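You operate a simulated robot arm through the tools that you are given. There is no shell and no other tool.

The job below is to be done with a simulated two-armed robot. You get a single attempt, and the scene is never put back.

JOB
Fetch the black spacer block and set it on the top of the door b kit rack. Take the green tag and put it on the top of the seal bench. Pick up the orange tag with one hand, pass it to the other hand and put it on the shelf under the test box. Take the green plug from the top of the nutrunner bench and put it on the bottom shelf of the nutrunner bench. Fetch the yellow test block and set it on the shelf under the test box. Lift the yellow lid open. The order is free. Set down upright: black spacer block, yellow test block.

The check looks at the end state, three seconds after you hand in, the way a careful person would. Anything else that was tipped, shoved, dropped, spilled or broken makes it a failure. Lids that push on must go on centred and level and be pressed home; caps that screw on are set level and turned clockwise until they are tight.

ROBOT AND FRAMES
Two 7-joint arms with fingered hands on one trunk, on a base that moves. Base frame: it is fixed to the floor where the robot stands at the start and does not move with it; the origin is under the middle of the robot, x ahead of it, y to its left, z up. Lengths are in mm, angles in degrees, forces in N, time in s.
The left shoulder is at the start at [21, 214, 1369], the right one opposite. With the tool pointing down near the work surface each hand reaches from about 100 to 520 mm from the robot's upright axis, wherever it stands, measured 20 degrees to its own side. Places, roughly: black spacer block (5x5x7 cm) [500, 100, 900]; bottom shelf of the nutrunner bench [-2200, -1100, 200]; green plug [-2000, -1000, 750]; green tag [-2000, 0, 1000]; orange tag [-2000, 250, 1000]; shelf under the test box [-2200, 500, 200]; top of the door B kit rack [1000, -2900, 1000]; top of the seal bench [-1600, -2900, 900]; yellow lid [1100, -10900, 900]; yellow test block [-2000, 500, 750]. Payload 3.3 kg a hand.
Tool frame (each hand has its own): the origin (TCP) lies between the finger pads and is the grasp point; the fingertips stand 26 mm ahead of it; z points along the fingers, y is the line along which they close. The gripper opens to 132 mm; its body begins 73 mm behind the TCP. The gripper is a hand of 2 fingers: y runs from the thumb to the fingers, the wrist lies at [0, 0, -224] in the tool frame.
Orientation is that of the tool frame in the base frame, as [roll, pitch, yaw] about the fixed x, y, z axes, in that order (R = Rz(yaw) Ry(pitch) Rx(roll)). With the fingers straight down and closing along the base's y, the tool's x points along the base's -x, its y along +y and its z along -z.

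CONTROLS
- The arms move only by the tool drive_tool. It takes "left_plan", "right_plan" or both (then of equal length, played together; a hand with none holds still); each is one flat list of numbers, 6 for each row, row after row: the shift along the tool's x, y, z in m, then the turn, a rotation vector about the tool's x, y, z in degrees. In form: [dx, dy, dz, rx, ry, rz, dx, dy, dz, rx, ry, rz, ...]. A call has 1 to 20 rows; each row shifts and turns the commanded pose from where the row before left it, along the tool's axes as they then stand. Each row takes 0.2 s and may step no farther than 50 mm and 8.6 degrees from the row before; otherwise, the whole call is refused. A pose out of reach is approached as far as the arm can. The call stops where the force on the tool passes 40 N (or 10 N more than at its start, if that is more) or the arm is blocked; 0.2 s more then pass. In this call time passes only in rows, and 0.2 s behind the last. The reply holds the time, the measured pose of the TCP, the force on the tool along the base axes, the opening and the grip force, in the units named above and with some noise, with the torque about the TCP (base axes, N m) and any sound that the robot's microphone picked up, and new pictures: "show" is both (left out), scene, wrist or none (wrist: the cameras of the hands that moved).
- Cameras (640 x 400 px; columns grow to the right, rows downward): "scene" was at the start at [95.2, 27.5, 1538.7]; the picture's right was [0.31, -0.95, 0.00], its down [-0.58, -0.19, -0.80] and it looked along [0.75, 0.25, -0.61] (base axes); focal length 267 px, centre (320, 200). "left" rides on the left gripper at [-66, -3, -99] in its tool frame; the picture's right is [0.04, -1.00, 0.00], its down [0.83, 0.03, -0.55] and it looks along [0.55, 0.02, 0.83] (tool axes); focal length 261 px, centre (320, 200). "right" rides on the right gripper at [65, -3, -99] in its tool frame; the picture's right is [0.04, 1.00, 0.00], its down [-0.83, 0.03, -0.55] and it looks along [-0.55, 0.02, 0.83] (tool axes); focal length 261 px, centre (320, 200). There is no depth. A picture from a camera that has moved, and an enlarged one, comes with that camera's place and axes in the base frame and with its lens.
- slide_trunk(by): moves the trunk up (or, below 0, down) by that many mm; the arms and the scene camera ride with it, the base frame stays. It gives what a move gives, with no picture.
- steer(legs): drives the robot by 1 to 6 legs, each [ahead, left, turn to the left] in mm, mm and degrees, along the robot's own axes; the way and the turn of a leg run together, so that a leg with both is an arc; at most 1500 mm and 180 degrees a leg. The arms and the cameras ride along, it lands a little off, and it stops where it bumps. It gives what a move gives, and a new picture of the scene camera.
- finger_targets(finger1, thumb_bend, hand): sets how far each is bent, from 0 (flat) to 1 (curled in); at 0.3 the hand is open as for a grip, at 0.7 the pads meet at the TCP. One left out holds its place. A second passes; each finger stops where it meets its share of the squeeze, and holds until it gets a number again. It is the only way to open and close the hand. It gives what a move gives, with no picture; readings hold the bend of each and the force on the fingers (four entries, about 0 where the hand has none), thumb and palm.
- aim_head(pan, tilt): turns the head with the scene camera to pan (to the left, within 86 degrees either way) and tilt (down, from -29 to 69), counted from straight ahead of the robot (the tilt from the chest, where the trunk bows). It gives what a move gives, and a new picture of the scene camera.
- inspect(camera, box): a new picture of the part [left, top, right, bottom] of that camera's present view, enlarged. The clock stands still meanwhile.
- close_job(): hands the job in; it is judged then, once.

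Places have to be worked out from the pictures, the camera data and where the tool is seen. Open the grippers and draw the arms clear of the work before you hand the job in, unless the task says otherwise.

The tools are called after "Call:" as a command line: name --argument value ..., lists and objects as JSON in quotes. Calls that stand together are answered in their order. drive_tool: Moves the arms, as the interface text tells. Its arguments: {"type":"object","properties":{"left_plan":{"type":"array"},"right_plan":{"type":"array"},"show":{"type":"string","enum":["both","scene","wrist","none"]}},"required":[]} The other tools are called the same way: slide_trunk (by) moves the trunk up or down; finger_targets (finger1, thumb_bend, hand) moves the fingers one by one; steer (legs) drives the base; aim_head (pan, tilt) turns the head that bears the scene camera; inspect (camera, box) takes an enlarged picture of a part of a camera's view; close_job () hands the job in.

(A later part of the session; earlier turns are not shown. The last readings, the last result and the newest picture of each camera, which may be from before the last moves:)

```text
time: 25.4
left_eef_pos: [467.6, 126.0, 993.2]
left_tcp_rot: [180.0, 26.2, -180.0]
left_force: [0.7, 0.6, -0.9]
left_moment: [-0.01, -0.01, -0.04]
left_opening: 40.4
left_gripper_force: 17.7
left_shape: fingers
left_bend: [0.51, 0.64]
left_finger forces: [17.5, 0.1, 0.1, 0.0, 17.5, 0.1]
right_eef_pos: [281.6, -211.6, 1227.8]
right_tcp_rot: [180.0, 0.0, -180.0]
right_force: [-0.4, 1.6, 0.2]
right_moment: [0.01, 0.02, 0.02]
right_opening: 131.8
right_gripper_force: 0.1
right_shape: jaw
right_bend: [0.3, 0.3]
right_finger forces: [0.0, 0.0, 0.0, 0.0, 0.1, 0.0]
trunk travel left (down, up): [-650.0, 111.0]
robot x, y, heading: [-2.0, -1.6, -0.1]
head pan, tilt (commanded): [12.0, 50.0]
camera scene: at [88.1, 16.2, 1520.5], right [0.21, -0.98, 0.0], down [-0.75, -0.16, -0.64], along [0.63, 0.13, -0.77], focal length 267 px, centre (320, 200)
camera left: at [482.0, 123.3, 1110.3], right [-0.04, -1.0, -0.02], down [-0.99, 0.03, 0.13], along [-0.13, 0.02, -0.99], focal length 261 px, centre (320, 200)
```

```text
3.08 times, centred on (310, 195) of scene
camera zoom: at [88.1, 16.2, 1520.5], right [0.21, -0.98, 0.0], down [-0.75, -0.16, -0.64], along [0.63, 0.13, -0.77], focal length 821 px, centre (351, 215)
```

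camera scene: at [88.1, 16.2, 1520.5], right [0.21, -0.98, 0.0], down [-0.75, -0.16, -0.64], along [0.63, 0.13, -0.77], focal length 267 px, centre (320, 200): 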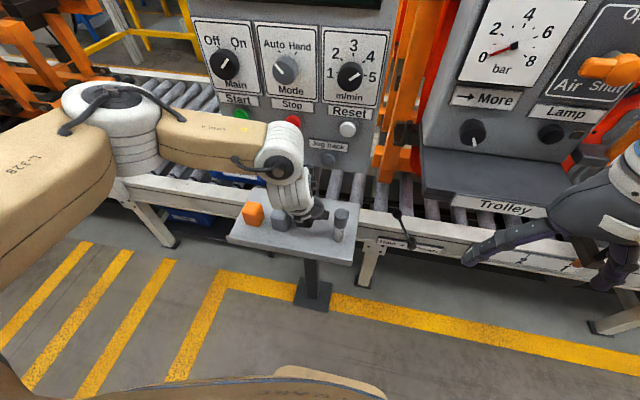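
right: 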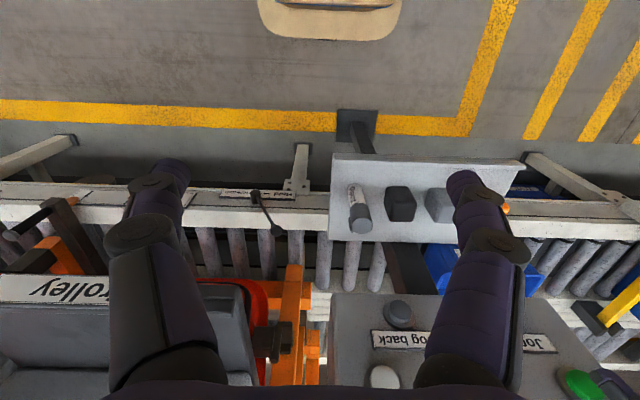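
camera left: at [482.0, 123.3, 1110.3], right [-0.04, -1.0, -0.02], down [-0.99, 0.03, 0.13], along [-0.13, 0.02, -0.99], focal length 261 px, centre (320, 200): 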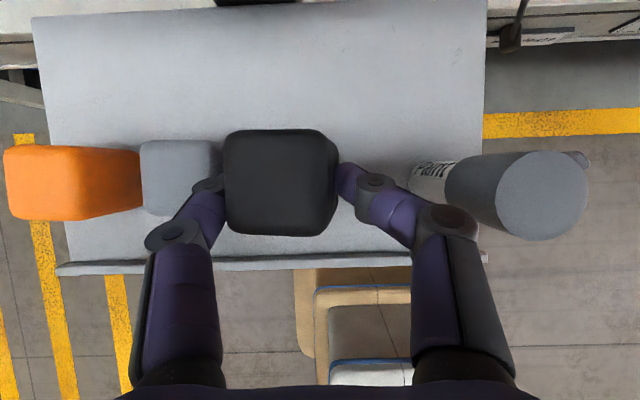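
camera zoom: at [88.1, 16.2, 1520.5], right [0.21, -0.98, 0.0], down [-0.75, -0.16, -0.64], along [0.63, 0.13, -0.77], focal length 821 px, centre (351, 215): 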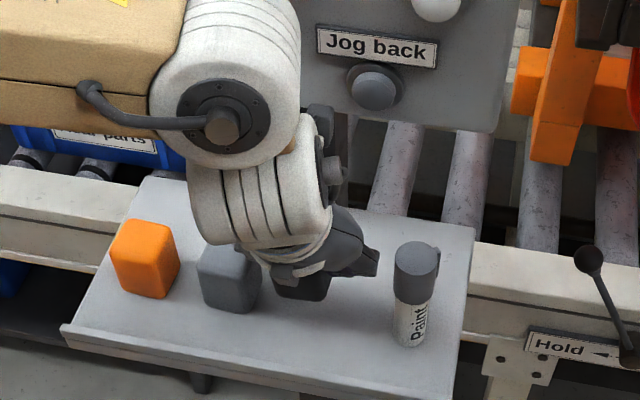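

Grey and orange are where they were (within a pixel or two) and the black block is held square. I lift higher and draw back, then back the base off and turn right to look toward the rack.

Call:
drive_tool --left_plan '[-0.0053, 0, -0.0392, 0, 0, 0, -0.0053, 0, -0.0392, 0, 0, 0, -0.0053, 0, -0.0392, 0, 0, 0, -0.0053, 0, -0.0392, 0, 0, 0]' --show "wrist"

Call:
steer --legs '[[-300, 0, 0], [0, 0, -90]]'

Call:
aim_head --pan 0 --tilt 15

Call:
aim_head --pan 45 --tilt 20

```text
time: 26.4
left_eef_pos: [414.8, 124.7, 1146.2]
left_tcp_rot: [179.9, 26.2, 180.0]
left_force: [-0.5, -0.3, -0.6]
left_moment: [-0.01, 0.01, -0.03]
left_opening: 40.1
left_gripper_force: 17.1
left_shape: fingers
left_bend: [0.51, 0.64]
left_finger forces: [17.4, 0.1, 0.0, 0.0, 17.4, 0.0]
right_eef_pos: [281.3, -211.2, 1229.4]
right_tcp_rot: [-180.0, -0.1, 180.0]
right_force: [-0.4, 0.5, 0.0]
right_moment: [-0.01, -0.04, 0.0]
right_opening: 132.0
right_gripper_force: 0.0
right_shape: jaw
right_bend: [0.3, 0.3]
right_finger forces: [0.0, 0.1, 0.0, 0.0, 0.1, 0.0]
trunk travel left (down, up): [-650.0, 111.0]
robot x, y, heading: [1.0, 1.4, -0.1]
head pan, tilt (commanded): [12.0, 50.0]
camera left: at [429.4, 122.0, 1263.2], right [-0.04, -1.0, -0.02], down [-0.99, 0.03, 0.13], along [-0.13, 0.02, -0.99], focal length 261 px, centre (320, 200)
```

left: 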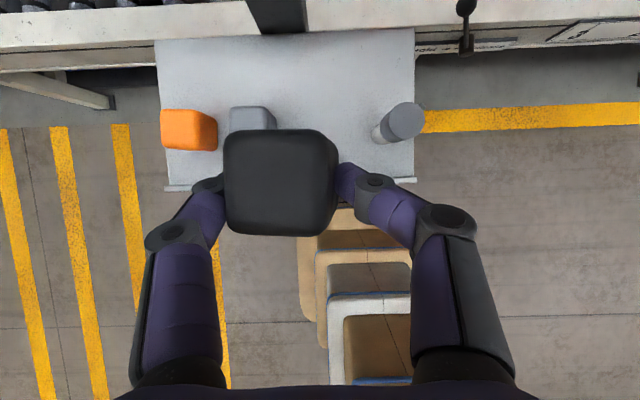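

```text
time: 32.3
left_eef_pos: [-178.1, -420.2, 1144.8]
left_tcp_rot: [-179.9, 26.2, 88.9]
left_force: [-0.1, 0.5, -1.3]
left_moment: [0.05, 0.02, -0.01]
left_opening: 40.2
left_gripper_force: 17.4
left_shape: fingers
left_bend: [0.51, 0.64]
left_finger forces: [17.6, 0.0, 0.0, 0.0, 17.5, 0.1]
right_eef_pos: [-511.4, -279.3, 1230.6]
right_tcp_rot: [180.0, 0.0, 88.9]
right_force: [0.6, 0.8, 0.0]
right_moment: [-0.03, 0.02, 0.04]
right_opening: 132.2
right_gripper_force: 0.2
right_shape: jaw
right_bend: [0.3, 0.3]
right_finger forces: [0.1, 0.0, 0.0, 0.0, 0.0, 0.0]
trunk travel left (down, up): [-650.0, 111.0]
robot x, y, heading: [-294.3, -1.2, -91.2]
head pan, tilt (commanded): [12.0, 50.0]
camera scene: at [-278.6, -87.8, 1520.5], right [-0.98, -0.19, 0.0], down [-0.15, 0.75, -0.64], along [0.12, -0.63, -0.77], focal length 267 px, centre (320, 200)
```

scene: 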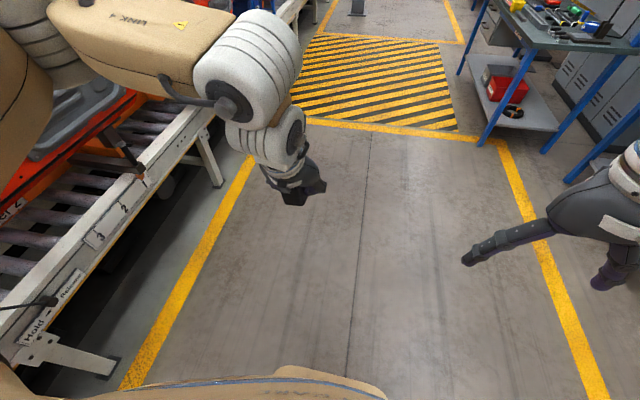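

```text
time: 33.3
left_eef_pos: [-177.1, -420.1, 1145.1]
left_tcp_rot: [-180.0, 26.2, 89.0]
left_force: [-1.2, -0.3, -1.1]
left_moment: [0.01, 0.02, 0.0]
left_opening: 40.2
left_gripper_force: 17.4
left_shape: fingers
left_bend: [0.51, 0.64]
left_finger forces: [17.6, 0.0, 0.1, 0.0, 17.5, 0.0]
right_eef_pos: [-511.3, -279.6, 1229.3]
right_tcp_rot: [-180.0, 0.0, 88.9]
right_force: [-0.4, 0.6, -0.2]
right_moment: [-0.01, 0.0, -0.02]
right_opening: 132.0
right_gripper_force: 0.0
right_shape: jaw
right_bend: [0.3, 0.3]
right_finger forces: [0.0, 0.1, 0.0, 0.1, 0.0, 0.1]
trunk travel left (down, up): [-650.0, 111.0]
robot x, y, heading: [-295.7, -1.4, -91.3]
head pan, tilt (commanded): [0.0, 15.0]
camera scene: at [-294.8, -105.6, 1574.1], right [-1.0, 0.02, 0.0], down [0.0, 0.26, -0.97], along [-0.02, -0.97, -0.26], focal length 267 px, centre (320, 200)
```

scene: 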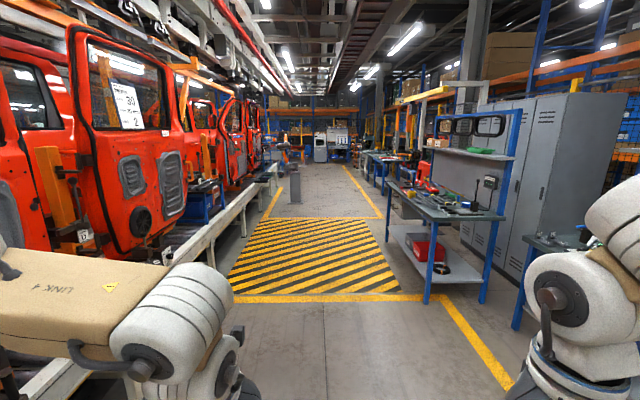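

```text
time: 34.4
left_eef_pos: [-177.7, -420.6, 1144.9]
left_tcp_rot: [-179.9, 26.2, 88.9]
left_force: [0.0, 0.9, -1.3]
left_moment: [0.01, 0.02, 0.02]
left_opening: 40.3
left_gripper_force: 17.4
left_shape: fingers
left_bend: [0.51, 0.64]
left_finger forces: [17.5, 0.0, 0.1, 0.1, 17.4, 0.0]
right_eef_pos: [-511.2, -279.4, 1229.7]
right_tcp_rot: [-179.9, 0.0, 88.8]
right_force: [-0.3, 0.1, -0.4]
right_moment: [-0.02, 0.0, -0.01]
right_opening: 131.7
right_gripper_force: 0.1
right_shape: jaw
right_bend: [0.3, 0.3]
right_finger forces: [0.1, 0.0, 0.0, 0.1, 0.1, 0.0]
trunk travel left (down, up): [-650.0, 111.0]
robot x, y, heading: [-291.5, -0.2, -91.1]
head pan, tilt (commanded): [45.0, 20.0]
camera scene: at [-228.5, -79.3, 1566.1], right [-0.72, -0.69, 0.0], down [-0.24, 0.25, -0.94], along [0.65, -0.68, -0.34], focal length 267 px, centre (320, 200)
```

scene: 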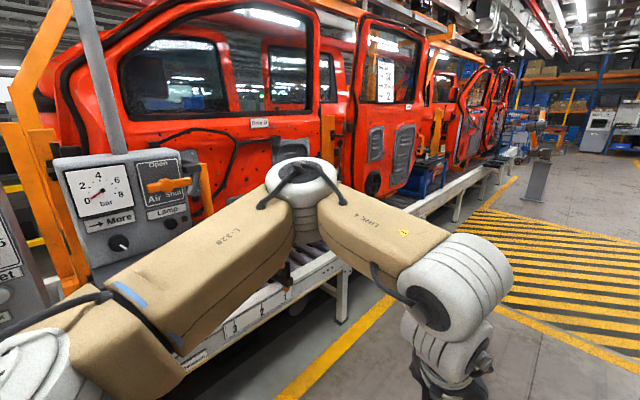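

The base is now at about [-294, -1] heading -91°. I zoom in on where the door B kit rack should appear and on the seal bench.

Call:
aim_head --pan 20 --tilt 15

Call:
inspect --camera "scene" --box '[220, 130, 420, 255]'

Call:
inspect --camera "scene" --box '[420, 100, 640, 240]'

```text
time: 35.3
left_eef_pos: [-177.4, -420.0, 1144.6]
left_tcp_rot: [-180.0, 26.3, 88.9]
left_force: [0.5, -0.8, -1.1]
left_moment: [0.0, 0.01, -0.01]
left_opening: 40.1
left_gripper_force: 17.6
left_shape: fingers
left_bend: [0.51, 0.64]
left_finger forces: [17.7, 0.0, 0.1, 0.0, 17.5, 0.0]
right_eef_pos: [-510.9, -279.4, 1228.5]
right_tcp_rot: [-179.9, 0.0, 88.8]
right_force: [0.3, 0.3, -0.2]
right_moment: [0.01, 0.0, 0.01]
right_opening: 132.0
right_gripper_force: 0.1
right_shape: jaw
right_bend: [0.3, 0.3]
right_finger forces: [0.1, 0.1, 0.1, 0.0, 0.0, 0.0]
trunk travel left (down, up): [-650.0, 111.0]
robot x, y, heading: [-295.3, -0.6, -91.2]
head pan, tilt (commanded): [20.0, 15.0]
camera scene: at [-262.7, -100.5, 1574.2], right [-0.95, -0.33, 0.0], down [-0.08, 0.25, -0.97], along [0.31, -0.91, -0.26], focal length 267 px, centre (320, 200)
```

scene: 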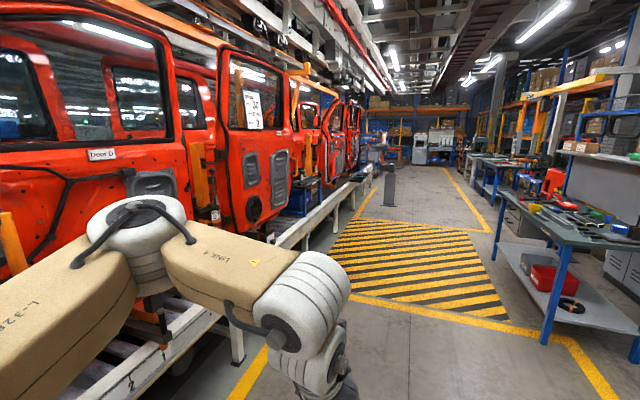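

```text
3.20 times, centred on (320, 192) of scene
camera zoom: at [-262.7, -100.5, 1574.2], right [-0.95, -0.33, 0.0], down [-0.08, 0.25, -0.97], along [0.31, -0.91, -0.26], focal length 854 px, centre (320, 224)
```

zoom: 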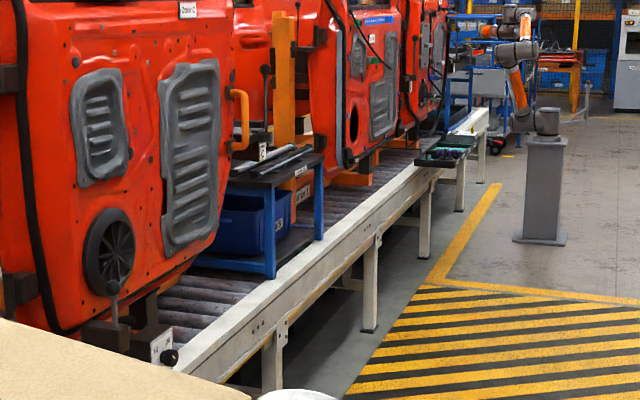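

```text
2.86 times, centred on (530, 170) of scene
camera zoom: at [-262.7, -100.5, 1574.2], right [-0.95, -0.33, 0.0], down [-0.08, 0.25, -0.97], along [0.31, -0.91, -0.26], focal length 762 px, centre (-280, 286)
```

zoom: 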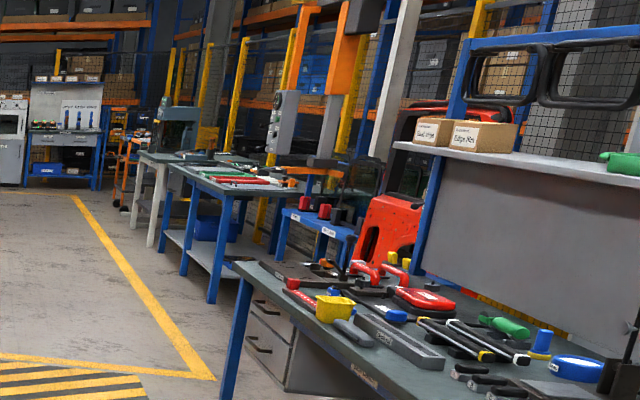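

The kit rack stands on the conveyor near [850–1000, -2950] with a dark top at z≈1000. I drive along the aisle to y≈-2950, turn to face +x, and look at it.

Call:
steer --legs '[[1480, 0, 1.2], [1470, 0, 0], [0, 0, 90]]'

Call:
aim_head --pan 0 --tilt 25

```text
time: 53.2
left_eef_pos: [112.1, -2820.2, 1145.0]
left_tcp_rot: [179.9, 26.2, 177.6]
left_force: [0.3, 0.4, -0.9]
left_moment: [-0.02, -0.01, -0.02]
left_opening: 40.1
left_gripper_force: 17.9
left_shape: fingers
left_bend: [0.51, 0.64]
left_finger forces: [17.5, 0.0, 0.0, 0.0, 17.4, 0.0]
right_eef_pos: [-37.0, -3149.9, 1228.6]
right_tcp_rot: [180.0, -0.1, 177.5]
right_force: [0.2, 0.0, 0.2]
right_moment: [0.03, 0.05, 0.02]
right_opening: 131.9
right_gripper_force: 0.0
right_shape: jaw
right_bend: [0.3, 0.3]
right_finger forces: [0.0, 0.1, 0.0, 0.0, 0.0, 0.0]
trunk travel left (down, up): [-650.0, 111.0]
robot x, y, heading: [-308.5, -2922.2, -2.3]
head pan, tilt (commanded): [20.0, 15.0]
camera scene: at [-206.9, -2899.1, 1574.2], right [0.3, -0.95, 0.0], down [-0.25, -0.08, -0.97], along [0.92, 0.29, -0.26], focal length 267 px, centre (320, 200)
```

scene: 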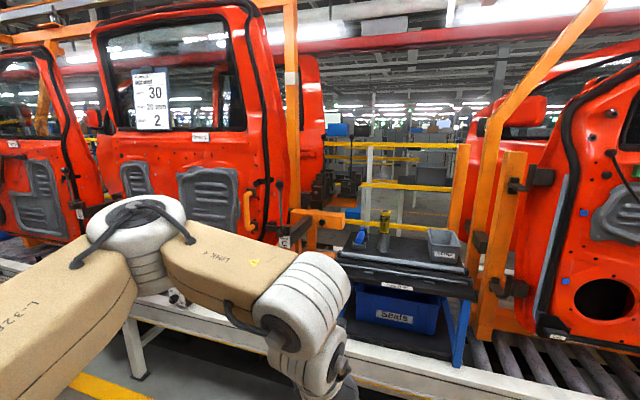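

```text
time: 54.0
left_eef_pos: [112.0, -2818.7, 1144.8]
left_tcp_rot: [179.9, 26.1, 177.5]
left_force: [-0.1, 0.0, -1.0]
left_moment: [0.0, 0.03, -0.01]
left_opening: 40.0
left_gripper_force: 17.2
left_shape: fingers
left_bend: [0.51, 0.64]
left_finger forces: [17.6, 0.1, 0.1, 0.0, 17.5, 0.1]
right_eef_pos: [-36.8, -3149.9, 1228.5]
right_tcp_rot: [180.0, 0.0, 177.6]
right_force: [-0.1, -0.1, 0.8]
right_moment: [-0.03, 0.0, 0.03]
right_opening: 131.8
right_gripper_force: 0.2
right_shape: jaw
right_bend: [0.3, 0.3]
right_finger forces: [0.0, 0.1, 0.0, 0.0, 0.0, 0.1]
trunk travel left (down, up): [-650.0, 111.0]
robot x, y, heading: [-310.9, -2925.3, -2.1]
head pan, tilt (commanded): [0.0, 25.0]
camera scene: at [-204.0, -2931.2, 1558.0], right [-0.04, -1.0, 0.0], down [-0.42, 0.02, -0.91], along [0.91, -0.04, -0.42], focal length 267 px, centre (320, 200)
```

scene: 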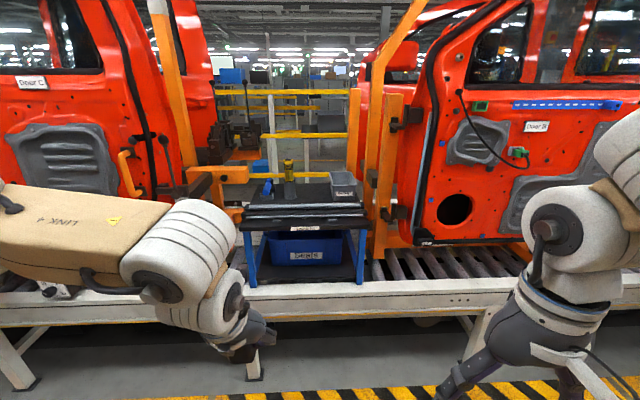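

Call:
inspect --camera "scene" --box '[210, 140, 410, 300]'

```text
2.50 times, centred on (310, 220) of scene
camera zoom: at [-204.0, -2931.2, 1558.0], right [-0.04, -1.0, 0.0], down [-0.42, 0.02, -0.91], along [0.91, -0.04, -0.42], focal length 667 px, centre (345, 150)
```

zoom: 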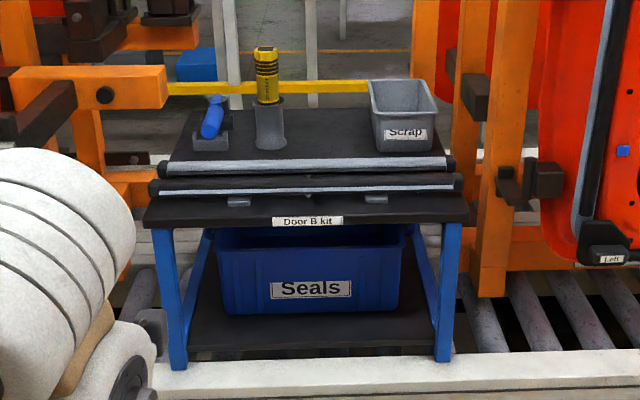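

This is the "Door B kit" rack: its top spans roughly x 745–1230, y -3172…-2649, with free surface behind the two bars between the flashlight holder and scrap bin, near [985, -2955]. I square up, shift right and approach partway.

Call:
steer --legs '[[0, 0, 2.1], [0, -200, 0], [400, 0, 0]]'

Call:
aim_head --pan 8 --tilt 32

Call:
inspect --camera "scene" --box '[180, 60, 500, 260]'

```text
time: 58.1
left_eef_pos: [505.7, -3010.3, 1144.0]
left_tcp_rot: [-180.0, 26.2, -180.0]
left_force: [-0.4, 0.1, -0.6]
left_moment: [-0.01, 0.05, -0.01]
left_opening: 40.1
left_gripper_force: 18.1
left_shape: fingers
left_bend: [0.51, 0.64]
left_finger forces: [17.6, 0.1, 0.0, 0.0, 17.5, 0.0]
right_eef_pos: [371.7, -3346.8, 1229.3]
right_tcp_rot: [-179.9, 0.0, 179.9]
right_force: [0.5, -0.5, 0.5]
right_moment: [0.03, 0.03, -0.01]
right_opening: 132.0
right_gripper_force: 0.2
right_shape: jaw
right_bend: [0.3, 0.3]
right_finger forces: [0.0, 0.0, 0.0, 0.0, 0.1, 0.0]
trunk travel left (down, up): [-650.0, 111.0]
robot x, y, heading: [85.7, -3136.2, -0.1]
head pan, tilt (commanded): [0.0, 25.0]
camera scene: at [194.8, -3135.2, 1557.9], right [0.0, -1.0, 0.0], down [-0.42, 0.0, -0.91], along [0.91, 0.0, -0.42], focal length 267 px, centre (320, 200)
```

scene: 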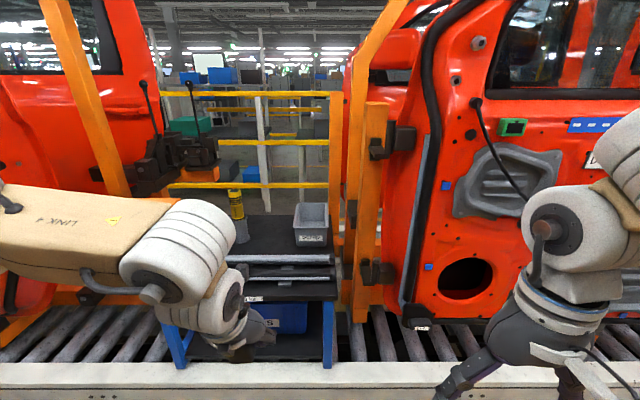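

```text
time: 58.8
left_eef_pos: [505.8, -3011.6, 1145.4]
left_tcp_rot: [180.0, 26.2, -180.0]
left_force: [0.7, 0.5, -1.0]
left_moment: [-0.02, -0.03, -0.02]
left_opening: 40.2
left_gripper_force: 17.6
left_shape: fingers
left_bend: [0.51, 0.64]
left_finger forces: [17.6, 0.0, 0.0, 0.0, 17.5, 0.1]
right_eef_pos: [369.8, -3345.6, 1228.7]
right_tcp_rot: [180.0, 0.0, -180.0]
right_force: [0.0, -0.2, 0.6]
right_moment: [0.02, 0.0, 0.03]
right_opening: 131.6
right_gripper_force: 0.1
right_shape: jaw
right_bend: [0.3, 0.3]
right_finger forces: [0.0, 0.1, 0.0, 0.0, 0.0, 0.0]
trunk travel left (down, up): [-650.0, 111.0]
robot x, y, heading: [89.2, -3136.7, -0.1]
head pan, tilt (commanded): [8.0, 32.0]
camera scene: at [190.4, -3122.8, 1546.9], right [0.14, -0.99, 0.0], down [-0.52, -0.07, -0.85], along [0.84, 0.12, -0.53], focal length 267 px, centre (320, 200)
```

scene: 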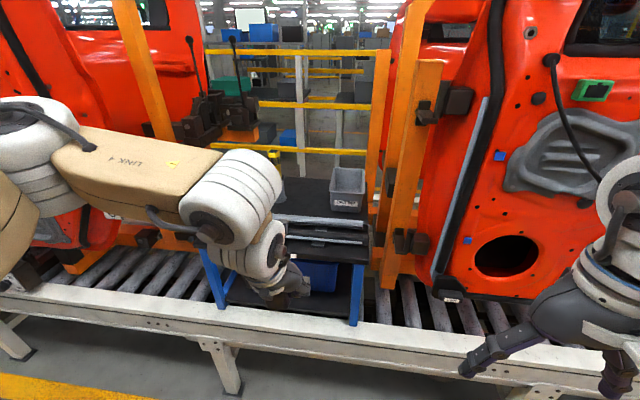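

```text
2.00 times, centred on (340, 160) of scene
camera zoom: at [190.4, -3122.8, 1546.9], right [0.14, -0.99, 0.0], down [-0.52, -0.07, -0.85], along [0.84, 0.12, -0.53], focal length 534 px, centre (280, 280)
```

zoom: 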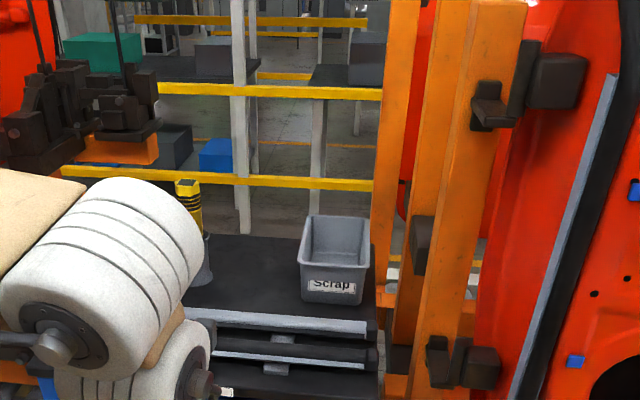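

The free patch is confirmed: bin edge at y≈-3049, flashlight holder at y≈-2867, rear bar ending at x≈905. I plan the block at [980, -2945] and drive forward 310 mm.

Call:
steer --legs '[[310, 10, 0]]'

Call:
aim_head --pan 10 --tilt 40

```text
time: 60.9
left_eef_pos: [813.1, -3005.8, 1145.3]
left_tcp_rot: [180.0, 26.1, 179.5]
left_force: [-0.8, 0.3, -0.5]
left_moment: [-0.01, 0.01, 0.03]
left_opening: 39.8
left_gripper_force: 17.6
left_shape: fingers
left_bend: [0.51, 0.64]
left_finger forces: [17.6, 0.1, 0.1, 0.0, 17.4, 0.0]
right_eef_pos: [675.4, -3339.3, 1227.8]
right_tcp_rot: [-180.0, 0.0, 179.5]
right_force: [-0.4, -0.7, -0.3]
right_moment: [0.04, -0.04, -0.03]
right_opening: 132.0
right_gripper_force: 0.0
right_shape: jaw
right_bend: [0.3, 0.3]
right_finger forces: [0.0, 0.0, 0.0, 0.1, 0.0, 0.0]
trunk travel left (down, up): [-650.0, 111.0]
robot x, y, heading: [393.3, -3130.9, -0.6]
head pan, tilt (commanded): [8.0, 32.0]
camera scene: at [497.6, -3114.8, 1546.8], right [0.13, -0.99, 0.0], down [-0.53, -0.07, -0.85], along [0.84, 0.11, -0.53], focal length 267 px, centre (320, 200)
```

scene: 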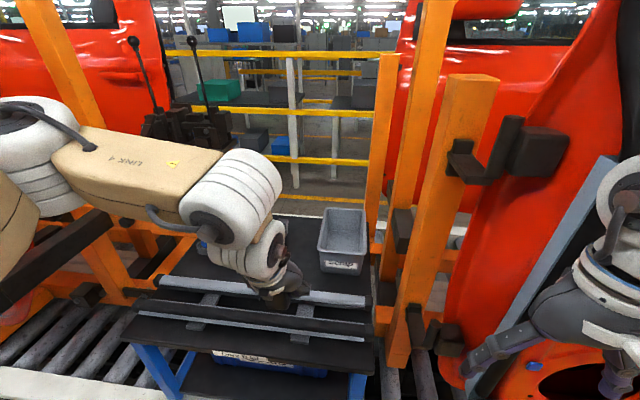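

```text
time: 61.6
left_eef_pos: [812.9, -3006.0, 1144.4]
left_tcp_rot: [180.0, 26.1, 179.5]
left_force: [0.6, 0.5, -0.6]
left_moment: [-0.02, 0.02, -0.02]
left_opening: 39.9
left_gripper_force: 17.2
left_shape: fingers
left_bend: [0.51, 0.64]
left_finger forces: [17.6, 0.0, 0.1, 0.0, 17.5, 0.0]
right_eef_pos: [675.3, -3340.2, 1229.0]
right_tcp_rot: [180.0, 0.0, 179.5]
right_force: [0.2, 0.7, 0.8]
right_moment: [0.0, 0.03, 0.0]
right_opening: 131.8
right_gripper_force: 0.0
right_shape: jaw
right_bend: [0.3, 0.3]
right_finger forces: [0.0, 0.1, 0.1, 0.0, 0.0, 0.0]
trunk travel left (down, up): [-650.0, 111.0]
robot x, y, heading: [395.7, -3125.5, -0.2]
head pan, tilt (commanded): [10.0, 40.0]
camera scene: at [491.5, -3112.5, 1534.7], right [0.16, -0.99, 0.0], down [-0.63, -0.11, -0.77], along [0.76, 0.13, -0.64], focal length 267 px, centre (320, 200)
```

scene: 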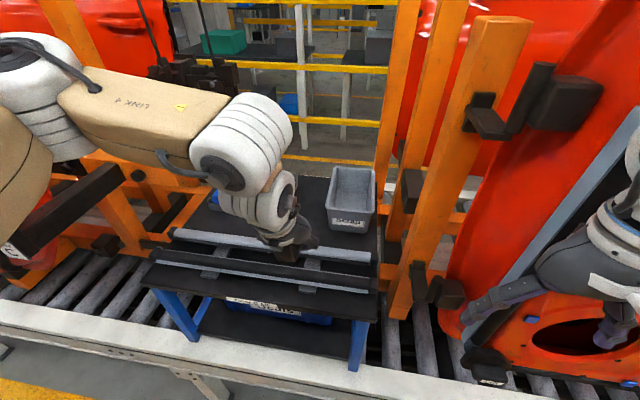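

The rack is right ahead and nothing is touching. I move the block forward over the free patch to about [972, -2960, 1100].

Call:
drive_tool --left_plan '[-0.0306, 0.0119, 0.0276, 0, 0, 0, -0.0306, 0.0119, 0.0276, 0, 0, 0, -0.0306, 0.0119, 0.0276, 0, 0, 0, -0.0306, 0.0119, 0.0276, 0, 0, 0]' --show "both"

Call:
inspect --camera "scene" --box '[140, 120, 420, 320]'

```text
time: 62.6
left_eef_pos: [973.3, -2961.0, 1100.2]
left_tcp_rot: [180.0, 26.2, 179.3]
left_force: [0.1, 0.6, -0.5]
left_moment: [-0.03, 0.02, 0.02]
left_opening: 40.3
left_gripper_force: 17.9
left_shape: fingers
left_bend: [0.51, 0.64]
left_finger forces: [17.6, 0.0, 0.0, 0.1, 17.5, 0.0]
right_eef_pos: [675.5, -3339.6, 1228.7]
right_tcp_rot: [-180.0, -0.2, 179.5]
right_force: [-0.2, -0.1, 0.6]
right_moment: [-0.01, -0.02, 0.0]
right_opening: 131.9
right_gripper_force: 0.1
right_shape: jaw
right_bend: [0.3, 0.3]
right_finger forces: [0.0, 0.1, 0.1, 0.0, 0.0, 0.0]
trunk travel left (down, up): [-650.0, 111.0]
robot x, y, heading: [393.4, -3124.3, -0.6]
head pan, tilt (commanded): [10.0, 40.0]
camera scene: at [492.6, -3112.4, 1534.6], right [0.16, -0.99, 0.0], down [-0.63, -0.11, -0.77], along [0.76, 0.13, -0.64], focal length 267 px, centre (320, 200)
camera left: at [986.9, -2964.3, 1216.5], right [-0.05, -1.0, -0.02], down [-0.99, 0.04, 0.13], along [-0.13, 0.02, -0.99], focal length 261 px, centre (320, 200)
```

scene: 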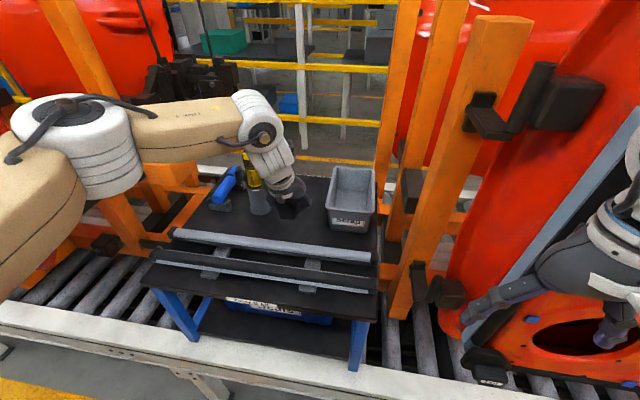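
left: 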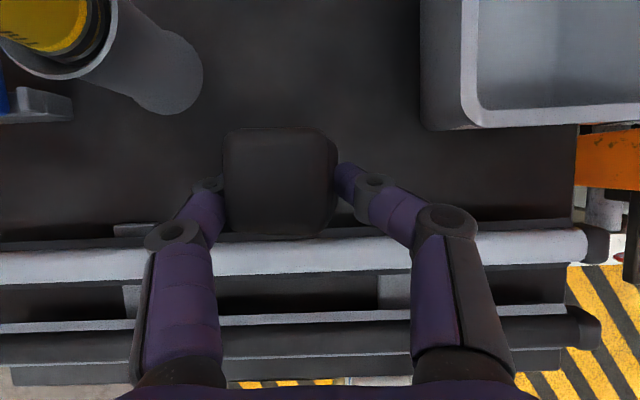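

```text
2.00 times, centred on (280, 220) of scene
camera zoom: at [492.6, -3112.4, 1534.6], right [0.16, -0.99, 0.0], down [-0.63, -0.11, -0.77], along [0.76, 0.13, -0.64], focal length 534 px, centre (400, 160)
```

zoom: 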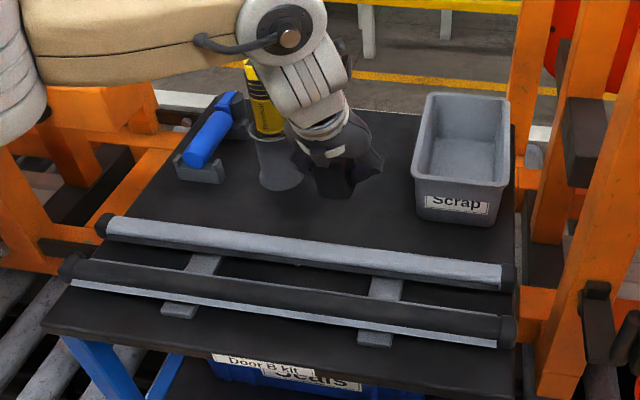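

The rear bar's back edge looks to be at x≈937 versus the block's front face at ≈957, so I go 15 mm further forward and descend to TCP z≈1064, then feel for contact.

Call:
drive_tool --left_plan '[-0.0067, 0, 0.0033, 0, 0, 0, -0.0067, 0, 0.0033, 0, 0, 0, 0.008, 0, 0.0162, 0, 0, 0, 0.008, 0, 0.0162, 0, 0, 0]' --show "both"

Call:
inspect --camera "scene" --box '[220, 140, 380, 260]'

```text
time: 63.6
left_eef_pos: [986.7, -2961.1, 1062.4]
left_tcp_rot: [-180.0, 26.2, 179.4]
left_force: [-0.4, -0.1, -0.8]
left_moment: [0.0, 0.0, 0.01]
left_opening: 39.8
left_gripper_force: 17.5
left_shape: fingers
left_bend: [0.51, 0.64]
left_finger forces: [17.6, 0.1, 0.0, 0.1, 17.5, 0.0]
right_eef_pos: [674.7, -3340.2, 1229.0]
right_tcp_rot: [180.0, 0.0, 179.6]
right_force: [-1.2, -0.1, 0.2]
right_moment: [0.0, -0.01, 0.01]
right_opening: 131.6
right_gripper_force: 0.0
right_shape: jaw
right_bend: [0.3, 0.3]
right_finger forces: [0.0, 0.0, 0.0, 0.0, 0.0, 0.0]
trunk travel left (down, up): [-650.0, 111.0]
robot x, y, heading: [391.8, -3129.0, -0.4]
head pan, tilt (commanded): [10.0, 40.0]
camera scene: at [491.9, -3112.6, 1534.6], right [0.16, -0.99, 0.0], down [-0.63, -0.11, -0.77], along [0.76, 0.13, -0.64], focal length 267 px, centre (320, 200)
camera left: at [1000.9, -2963.1, 1180.7], right [-0.05, -1.0, -0.02], down [-0.99, 0.04, 0.13], along [-0.13, 0.02, -0.99], focal length 261 px, centre (320, 200)
```

scene: 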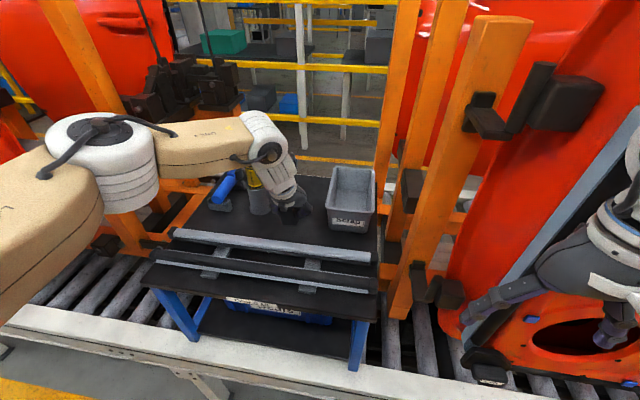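
left: 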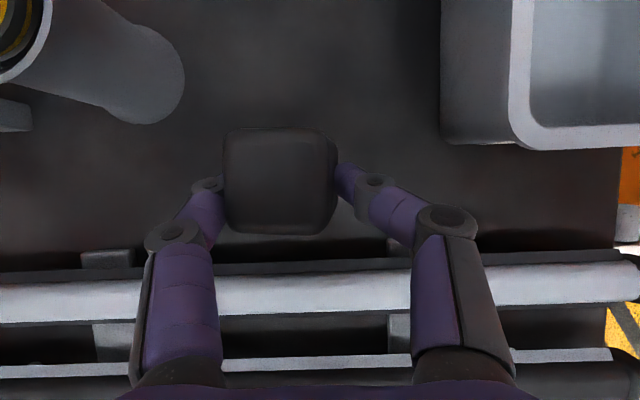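

```text
3.33 times, centred on (300, 200) of scene
camera zoom: at [491.9, -3112.6, 1534.6], right [0.16, -0.99, 0.0], down [-0.63, -0.11, -0.77], along [0.76, 0.13, -0.64], focal length 890 px, centre (387, 200)
```

zoom: 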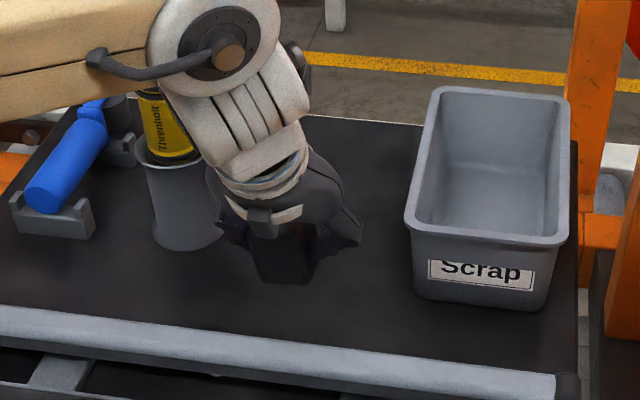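

The dark block on a dark surface is hard to separate, so I zoom in more closely on it in both cameras before lowering.

Call:
inspect --camera "scene" --box '[265, 175, 325, 225]'

Call:
inspect --camera "left" --box '[180, 100, 400, 260]'

```text
8.00 times, centred on (295, 200) of scene
camera zoom: at [491.9, -3112.6, 1534.6], right [0.16, -0.99, 0.0], down [-0.63, -0.11, -0.77], along [0.76, 0.13, -0.64], focal length 2135 px, centre (520, 200)
```

zoom: 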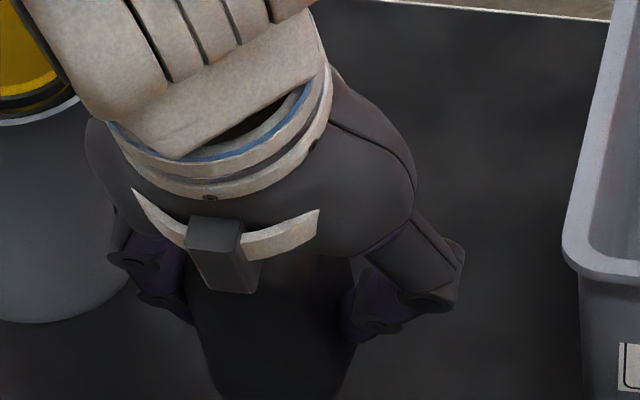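

```text
2.50 times, centred on (290, 180) of left
camera zoom: at [1000.9, -2963.1, 1180.7], right [-0.05, -1.0, -0.02], down [-0.99, 0.04, 0.13], along [-0.13, 0.02, -0.99], focal length 652 px, centre (395, 250)
```

zoom: 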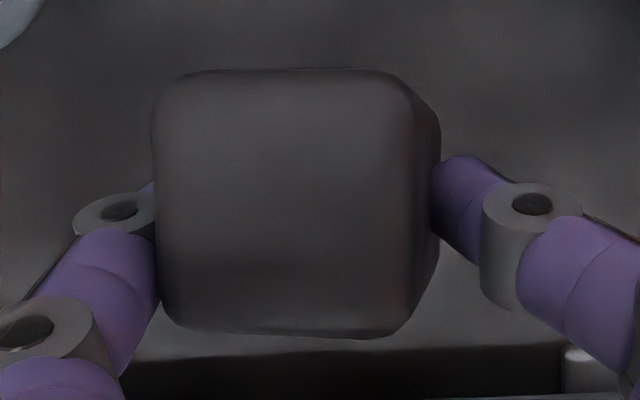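

Call:
inspect --camera "scene" --box '[260, 195, 330, 245]'

```text
8.00 times, centred on (295, 220) of scene
camera zoom: at [491.9, -3112.6, 1534.6], right [0.16, -0.99, 0.0], down [-0.63, -0.11, -0.77], along [0.76, 0.13, -0.64], focal length 2135 px, centre (520, 40)
```

zoom: 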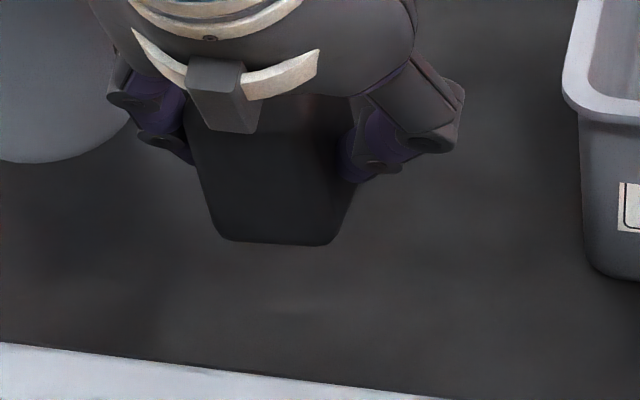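

I estimate the rack surface at z≈995; the block bottom is somewhere between 28 and 58 mm below the TCP. I lower in small steps watching the force.

Call:
drive_tool --left_plan '[0.00132, 0, 0.00269, 0, 0, 0, 0.00132, 0, 0.00269, 0, 0, 0, 0.00132, 0, 0.00269, 0, 0, 0]' --show "none"

Call:
drive_tool --left_plan '[0.00132, 0, 0.00269, 0, 0, 0, 0.00132, 0, 0.00269, 0, 0, 0]' --show "none"

Call:
inspect --camera "scene" --box '[260, 195, 330, 245]'

```text
time: 64.4
left_eef_pos: [987.0, -2960.0, 1054.4]
left_tcp_rot: [180.0, 26.2, 179.5]
left_force: [0.2, 0.0, -1.0]
left_moment: [0.0, 0.05, -0.02]
left_opening: 40.2
left_gripper_force: 17.9
left_shape: fingers
left_bend: [0.51, 0.64]
left_finger forces: [17.6, 0.1, 0.0, 0.1, 17.5, 0.1]
right_eef_pos: [674.8, -3340.6, 1228.7]
right_tcp_rot: [179.9, -0.1, 179.5]
right_force: [0.0, -0.9, 0.1]
right_moment: [0.0, -0.01, 0.02]
right_opening: 131.8
right_gripper_force: 0.0
right_shape: jaw
right_bend: [0.3, 0.3]
right_finger forces: [0.0, 0.0, 0.1, 0.0, 0.0, 0.0]
trunk travel left (down, up): [-650.0, 111.0]
robot x, y, heading: [394.0, -3126.0, -0.7]
head pan, tilt (commanded): [10.0, 40.0]
```

```text
time: 65.0
left_eef_pos: [985.5, -2960.4, 1048.9]
left_tcp_rot: [180.0, 26.2, 179.5]
left_force: [0.8, 0.5, -1.2]
left_moment: [0.03, 0.03, -0.04]
left_opening: 39.9
left_gripper_force: 17.9
left_shape: fingers
left_bend: [0.51, 0.64]
left_finger forces: [17.5, 0.0, 0.0, 0.1, 17.6, 0.0]
right_eef_pos: [675.2, -3339.4, 1228.6]
right_tcp_rot: [-180.0, 0.0, 179.6]
right_force: [-0.1, -0.2, -1.5]
right_moment: [-0.01, 0.01, -0.02]
right_opening: 131.8
right_gripper_force: 0.1
right_shape: jaw
right_bend: [0.3, 0.3]
right_finger forces: [0.1, 0.0, 0.0, 0.0, 0.0, 0.0]
trunk travel left (down, up): [-650.0, 111.0]
robot x, y, heading: [399.1, -3124.3, -0.4]
head pan, tilt (commanded): [10.0, 40.0]
```

```text
8.00 times, centred on (295, 220) of scene
camera zoom: at [491.7, -3112.4, 1534.7], right [0.16, -0.99, 0.0], down [-0.63, -0.11, -0.77], along [0.76, 0.13, -0.64], focal length 2135 px, centre (520, 40)
```

zoom: 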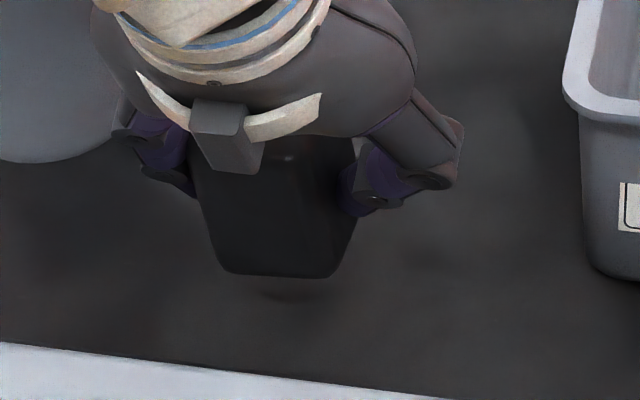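

There's still a gap between the block's bottom and its shadow. I keep lowering in small steps.

Call:
drive_tool --left_plan '[0.00132, 0, 0.00269, 0, 0, 0, 0.00132, 0, 0.00269, 0, 0, 0]' --show "none"

Call:
drive_tool --left_plan '[0.00088, 0, 0.0018, 0, 0, 0]' --show "none"

Call:
inspect --camera "scene" --box '[260, 195, 330, 245]'

```text
time: 65.6
left_eef_pos: [985.6, -2959.8, 1041.7]
left_tcp_rot: [179.9, 26.2, 179.6]
left_force: [0.3, -0.2, -1.4]
left_moment: [0.01, 0.0, 0.0]
left_opening: 40.2
left_gripper_force: 17.0
left_shape: fingers
left_bend: [0.51, 0.64]
left_finger forces: [17.6, 0.1, 0.0, 0.0, 17.5, 0.0]
right_eef_pos: [674.1, -3339.3, 1229.4]
right_tcp_rot: [180.0, 0.0, 179.5]
right_force: [0.0, -0.6, 0.2]
right_moment: [0.0, -0.02, 0.01]
right_opening: 131.9
right_gripper_force: 0.0
right_shape: jaw
right_bend: [0.3, 0.3]
right_finger forces: [0.0, 0.0, 0.1, 0.0, 0.1, 0.0]
trunk travel left (down, up): [-650.0, 111.0]
robot x, y, heading: [394.8, -3127.9, -0.7]
head pan, tilt (commanded): [10.0, 40.0]
```

```text
time: 66.0
left_eef_pos: [986.7, -2959.6, 1039.8]
left_tcp_rot: [-180.0, 26.2, 179.4]
left_force: [-0.1, 0.0, -0.9]
left_moment: [-0.03, 0.02, 0.0]
left_opening: 40.1
left_gripper_force: 17.6
left_shape: fingers
left_bend: [0.51, 0.64]
left_finger forces: [17.6, 0.1, 0.0, 0.0, 17.4, 0.1]
right_eef_pos: [674.4, -3339.9, 1228.9]
right_tcp_rot: [-180.0, 0.0, 179.6]
right_force: [0.2, 0.3, 0.2]
right_moment: [-0.02, 0.02, 0.01]
right_opening: 132.0
right_gripper_force: 0.1
right_shape: jaw
right_bend: [0.3, 0.3]
right_finger forces: [0.0, 0.1, 0.2, 0.1, 0.1, 0.1]
trunk travel left (down, up): [-650.0, 111.0]
robot x, y, heading: [394.2, -3124.1, -0.7]
head pan, tilt (commanded): [10.0, 40.0]
```

```text
8.00 times, centred on (295, 220) of scene
camera zoom: at [491.8, -3112.6, 1534.7], right [0.16, -0.99, 0.0], down [-0.63, -0.11, -0.77], along [0.76, 0.13, -0.64], focal length 2135 px, centre (520, 40)
```

zoom: 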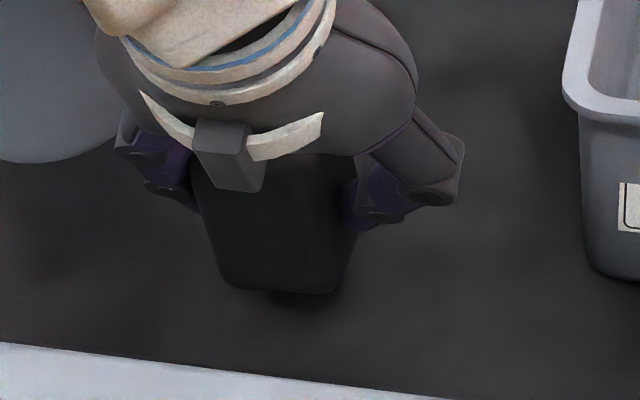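

The shadow is now right under the block — just a few mm to go. I lower 2 mm at a time.

Call:
drive_tool --left_plan '[0.00088, 0, 0.0018, 0, 0, 0]' --show "none"

Call:
drive_tool --left_plan '[0.00088, 0, 0.0018, 0, 0, 0]' --show "none"

Call:
inspect --camera "scene" --box '[260, 195, 330, 245]'

```text
time: 66.4
left_eef_pos: [986.3, -2959.9, 1038.5]
left_tcp_rot: [-179.9, 26.1, 179.4]
left_force: [-0.7, -0.1, -1.5]
left_moment: [-0.02, 0.0, -0.04]
left_opening: 40.1
left_gripper_force: 17.8
left_shape: fingers
left_bend: [0.51, 0.64]
left_finger forces: [17.7, 0.0, 0.1, 0.0, 17.4, 0.1]
right_eef_pos: [674.8, -3340.0, 1228.3]
right_tcp_rot: [-180.0, 0.0, 179.5]
right_force: [0.9, -0.8, -0.1]
right_moment: [0.01, -0.01, 0.01]
right_opening: 131.9
right_gripper_force: 0.0
right_shape: jaw
right_bend: [0.3, 0.3]
right_finger forces: [0.1, 0.0, 0.1, 0.0, 0.0, 0.0]
trunk travel left (down, up): [-650.0, 111.0]
robot x, y, heading: [395.1, -3127.0, -0.7]
head pan, tilt (commanded): [10.0, 40.0]
```

```text
time: 66.8
left_eef_pos: [986.5, -2958.9, 1036.4]
left_tcp_rot: [-179.9, 26.2, 179.5]
left_force: [-0.3, 0.3, -0.6]
left_moment: [0.01, 0.01, 0.0]
left_opening: 40.4
left_gripper_force: 17.5
left_shape: fingers
left_bend: [0.51, 0.64]
left_finger forces: [17.7, 0.0, 0.0, 0.1, 17.6, 0.0]
right_eef_pos: [674.9, -3339.6, 1228.5]
right_tcp_rot: [180.0, 0.1, 179.6]
right_force: [-0.1, -1.0, 0.4]
right_moment: [0.01, 0.02, -0.01]
right_opening: 131.9
right_gripper_force: 0.0
right_shape: jaw
right_bend: [0.3, 0.3]
right_finger forces: [0.0, 0.1, 0.0, 0.0, 0.0, 0.0]
trunk travel left (down, up): [-650.0, 111.0]
robot x, y, heading: [396.2, -3127.5, -0.5]
head pan, tilt (commanded): [10.0, 40.0]
```

```text
8.00 times, centred on (295, 220) of scene
camera zoom: at [491.8, -3112.5, 1534.7], right [0.16, -0.99, 0.0], down [-0.63, -0.11, -0.77], along [0.76, 0.13, -0.64], focal length 2135 px, centre (520, 40)
```

zoom: 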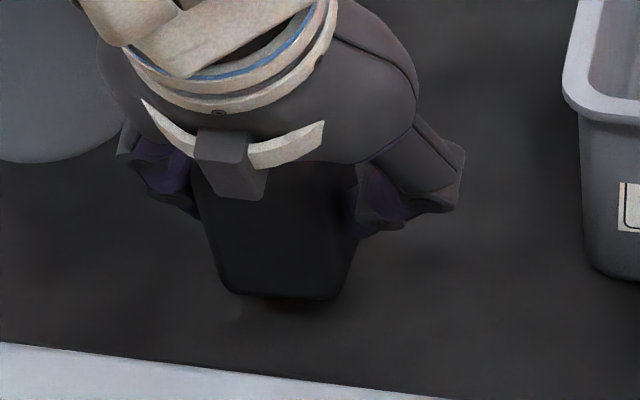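

Still no clear contact force; I continue in 2 mm steps.

Call:
drive_tool --left_plan '[0.00088, 0, 0.0018, 0, 0, 0]' --show "none"

Call:
drive_tool --left_plan '[0.00088, 0, 0.0018, 0, 0, 0]' --show "none"

Call:
inspect --camera "scene" --box '[260, 195, 330, 245]'

```text
time: 67.2
left_eef_pos: [986.8, -2960.5, 1036.1]
left_tcp_rot: [179.9, 26.1, 179.5]
left_force: [-0.5, 0.2, -1.4]
left_moment: [-0.02, -0.02, -0.02]
left_opening: 39.8
left_gripper_force: 17.5
left_shape: fingers
left_bend: [0.51, 0.64]
left_finger forces: [17.6, 0.1, 0.1, 0.1, 17.5, 0.1]
right_eef_pos: [674.6, -3339.2, 1228.8]
right_tcp_rot: [179.9, 0.0, 179.5]
right_force: [-1.0, -0.5, 0.6]
right_moment: [0.0, 0.04, -0.02]
right_opening: 132.0
right_gripper_force: 0.1
right_shape: jaw
right_bend: [0.3, 0.3]
right_finger forces: [0.1, 0.1, 0.1, 0.0, 0.0, 0.0]
trunk travel left (down, up): [-650.0, 111.0]
robot x, y, heading: [392.2, -3128.2, -0.6]
head pan, tilt (commanded): [10.0, 40.0]
```

```text
time: 67.6
left_eef_pos: [987.0, -2960.0, 1033.0]
left_tcp_rot: [-180.0, 26.3, 179.5]
left_force: [-0.9, 0.4, -1.4]
left_moment: [-0.04, 0.0, 0.01]
left_opening: 40.3
left_gripper_force: 17.7
left_shape: fingers
left_bend: [0.51, 0.64]
left_finger forces: [17.6, 0.0, 0.0, 0.0, 17.5, 0.1]
right_eef_pos: [675.4, -3340.3, 1229.6]
right_tcp_rot: [-179.9, 0.1, 179.5]
right_force: [0.2, 0.6, -0.3]
right_moment: [0.01, -0.02, 0.02]
right_opening: 132.0
right_gripper_force: 0.1
right_shape: jaw
right_bend: [0.3, 0.3]
right_finger forces: [0.1, 0.0, 0.0, 0.0, 0.1, 0.0]
trunk travel left (down, up): [-650.0, 111.0]
robot x, y, heading: [395.1, -3126.9, -0.6]
head pan, tilt (commanded): [10.0, 40.0]
```

```text
8.00 times, centred on (295, 220) of scene
camera zoom: at [491.8, -3112.4, 1534.7], right [0.16, -0.99, 0.0], down [-0.63, -0.11, -0.77], along [0.76, 0.13, -0.64], focal length 2135 px, centre (520, 40)
```

zoom: 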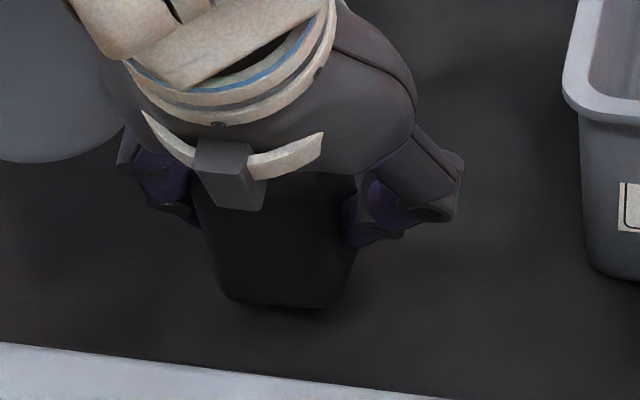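

The gap is nearly closed (no visible shadow gap), and Fz still shows the block's weight. I keep stepping down until the force changes.

Call:
drive_tool --left_plan '[0.00088, 0, 0.0018, 0, 0, 0]' --show "none"

Call:
drive_tool --left_plan '[0.00066, 0, 0.00135, 0, 0, 0]' --show "none"

Call:
inspect --camera "scene" --box '[260, 195, 330, 245]'

```text
time: 68.0
left_eef_pos: [986.7, -2959.3, 1030.8]
left_tcp_rot: [179.9, 26.3, 179.5]
left_force: [1.4, -0.1, -1.7]
left_moment: [0.0, 0.02, 0.02]
left_opening: 39.9
left_gripper_force: 17.2
left_shape: fingers
left_bend: [0.51, 0.64]
left_finger forces: [17.6, 0.1, 0.1, 0.1, 17.4, 0.0]
right_eef_pos: [674.7, -3339.9, 1229.6]
right_tcp_rot: [180.0, 0.0, 179.6]
right_force: [0.1, 0.0, 0.1]
right_moment: [-0.02, 0.03, 0.01]
right_opening: 132.3
right_gripper_force: 0.1
right_shape: jaw
right_bend: [0.3, 0.3]
right_finger forces: [0.0, 0.1, 0.0, 0.1, 0.0, 0.0]
trunk travel left (down, up): [-650.0, 111.0]
robot x, y, heading: [394.4, -3127.5, -0.6]
head pan, tilt (commanded): [10.0, 40.0]
```

```text
time: 68.4
left_eef_pos: [987.1, -2960.6, 1029.0]
left_tcp_rot: [179.9, 26.2, 179.5]
left_force: [0.2, -1.1, -0.5]
left_moment: [-0.02, -0.01, -0.04]
left_opening: 40.0
left_gripper_force: 17.5
left_shape: fingers
left_bend: [0.51, 0.64]
left_finger forces: [17.7, 0.0, 0.0, 0.0, 17.4, 0.0]
right_eef_pos: [674.9, -3341.0, 1227.9]
right_tcp_rot: [180.0, 0.1, 179.5]
right_force: [-0.1, -0.1, -0.3]
right_moment: [-0.02, 0.01, 0.01]
right_opening: 132.1
right_gripper_force: 0.0
right_shape: jaw
right_bend: [0.3, 0.3]
right_finger forces: [0.0, 0.0, 0.1, 0.0, 0.0, 0.0]
trunk travel left (down, up): [-650.0, 111.0]
robot x, y, heading: [394.6, -3126.8, -0.6]
head pan, tilt (commanded): [10.0, 40.0]
```

```text
8.00 times, centred on (295, 220) of scene
camera zoom: at [491.8, -3112.5, 1534.7], right [0.16, -0.99, 0.0], down [-0.63, -0.11, -0.77], along [0.76, 0.13, -0.64], focal length 2135 px, centre (520, 40)
```

zoom: 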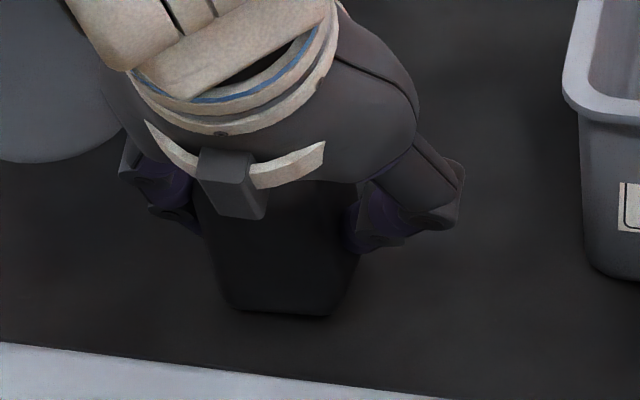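

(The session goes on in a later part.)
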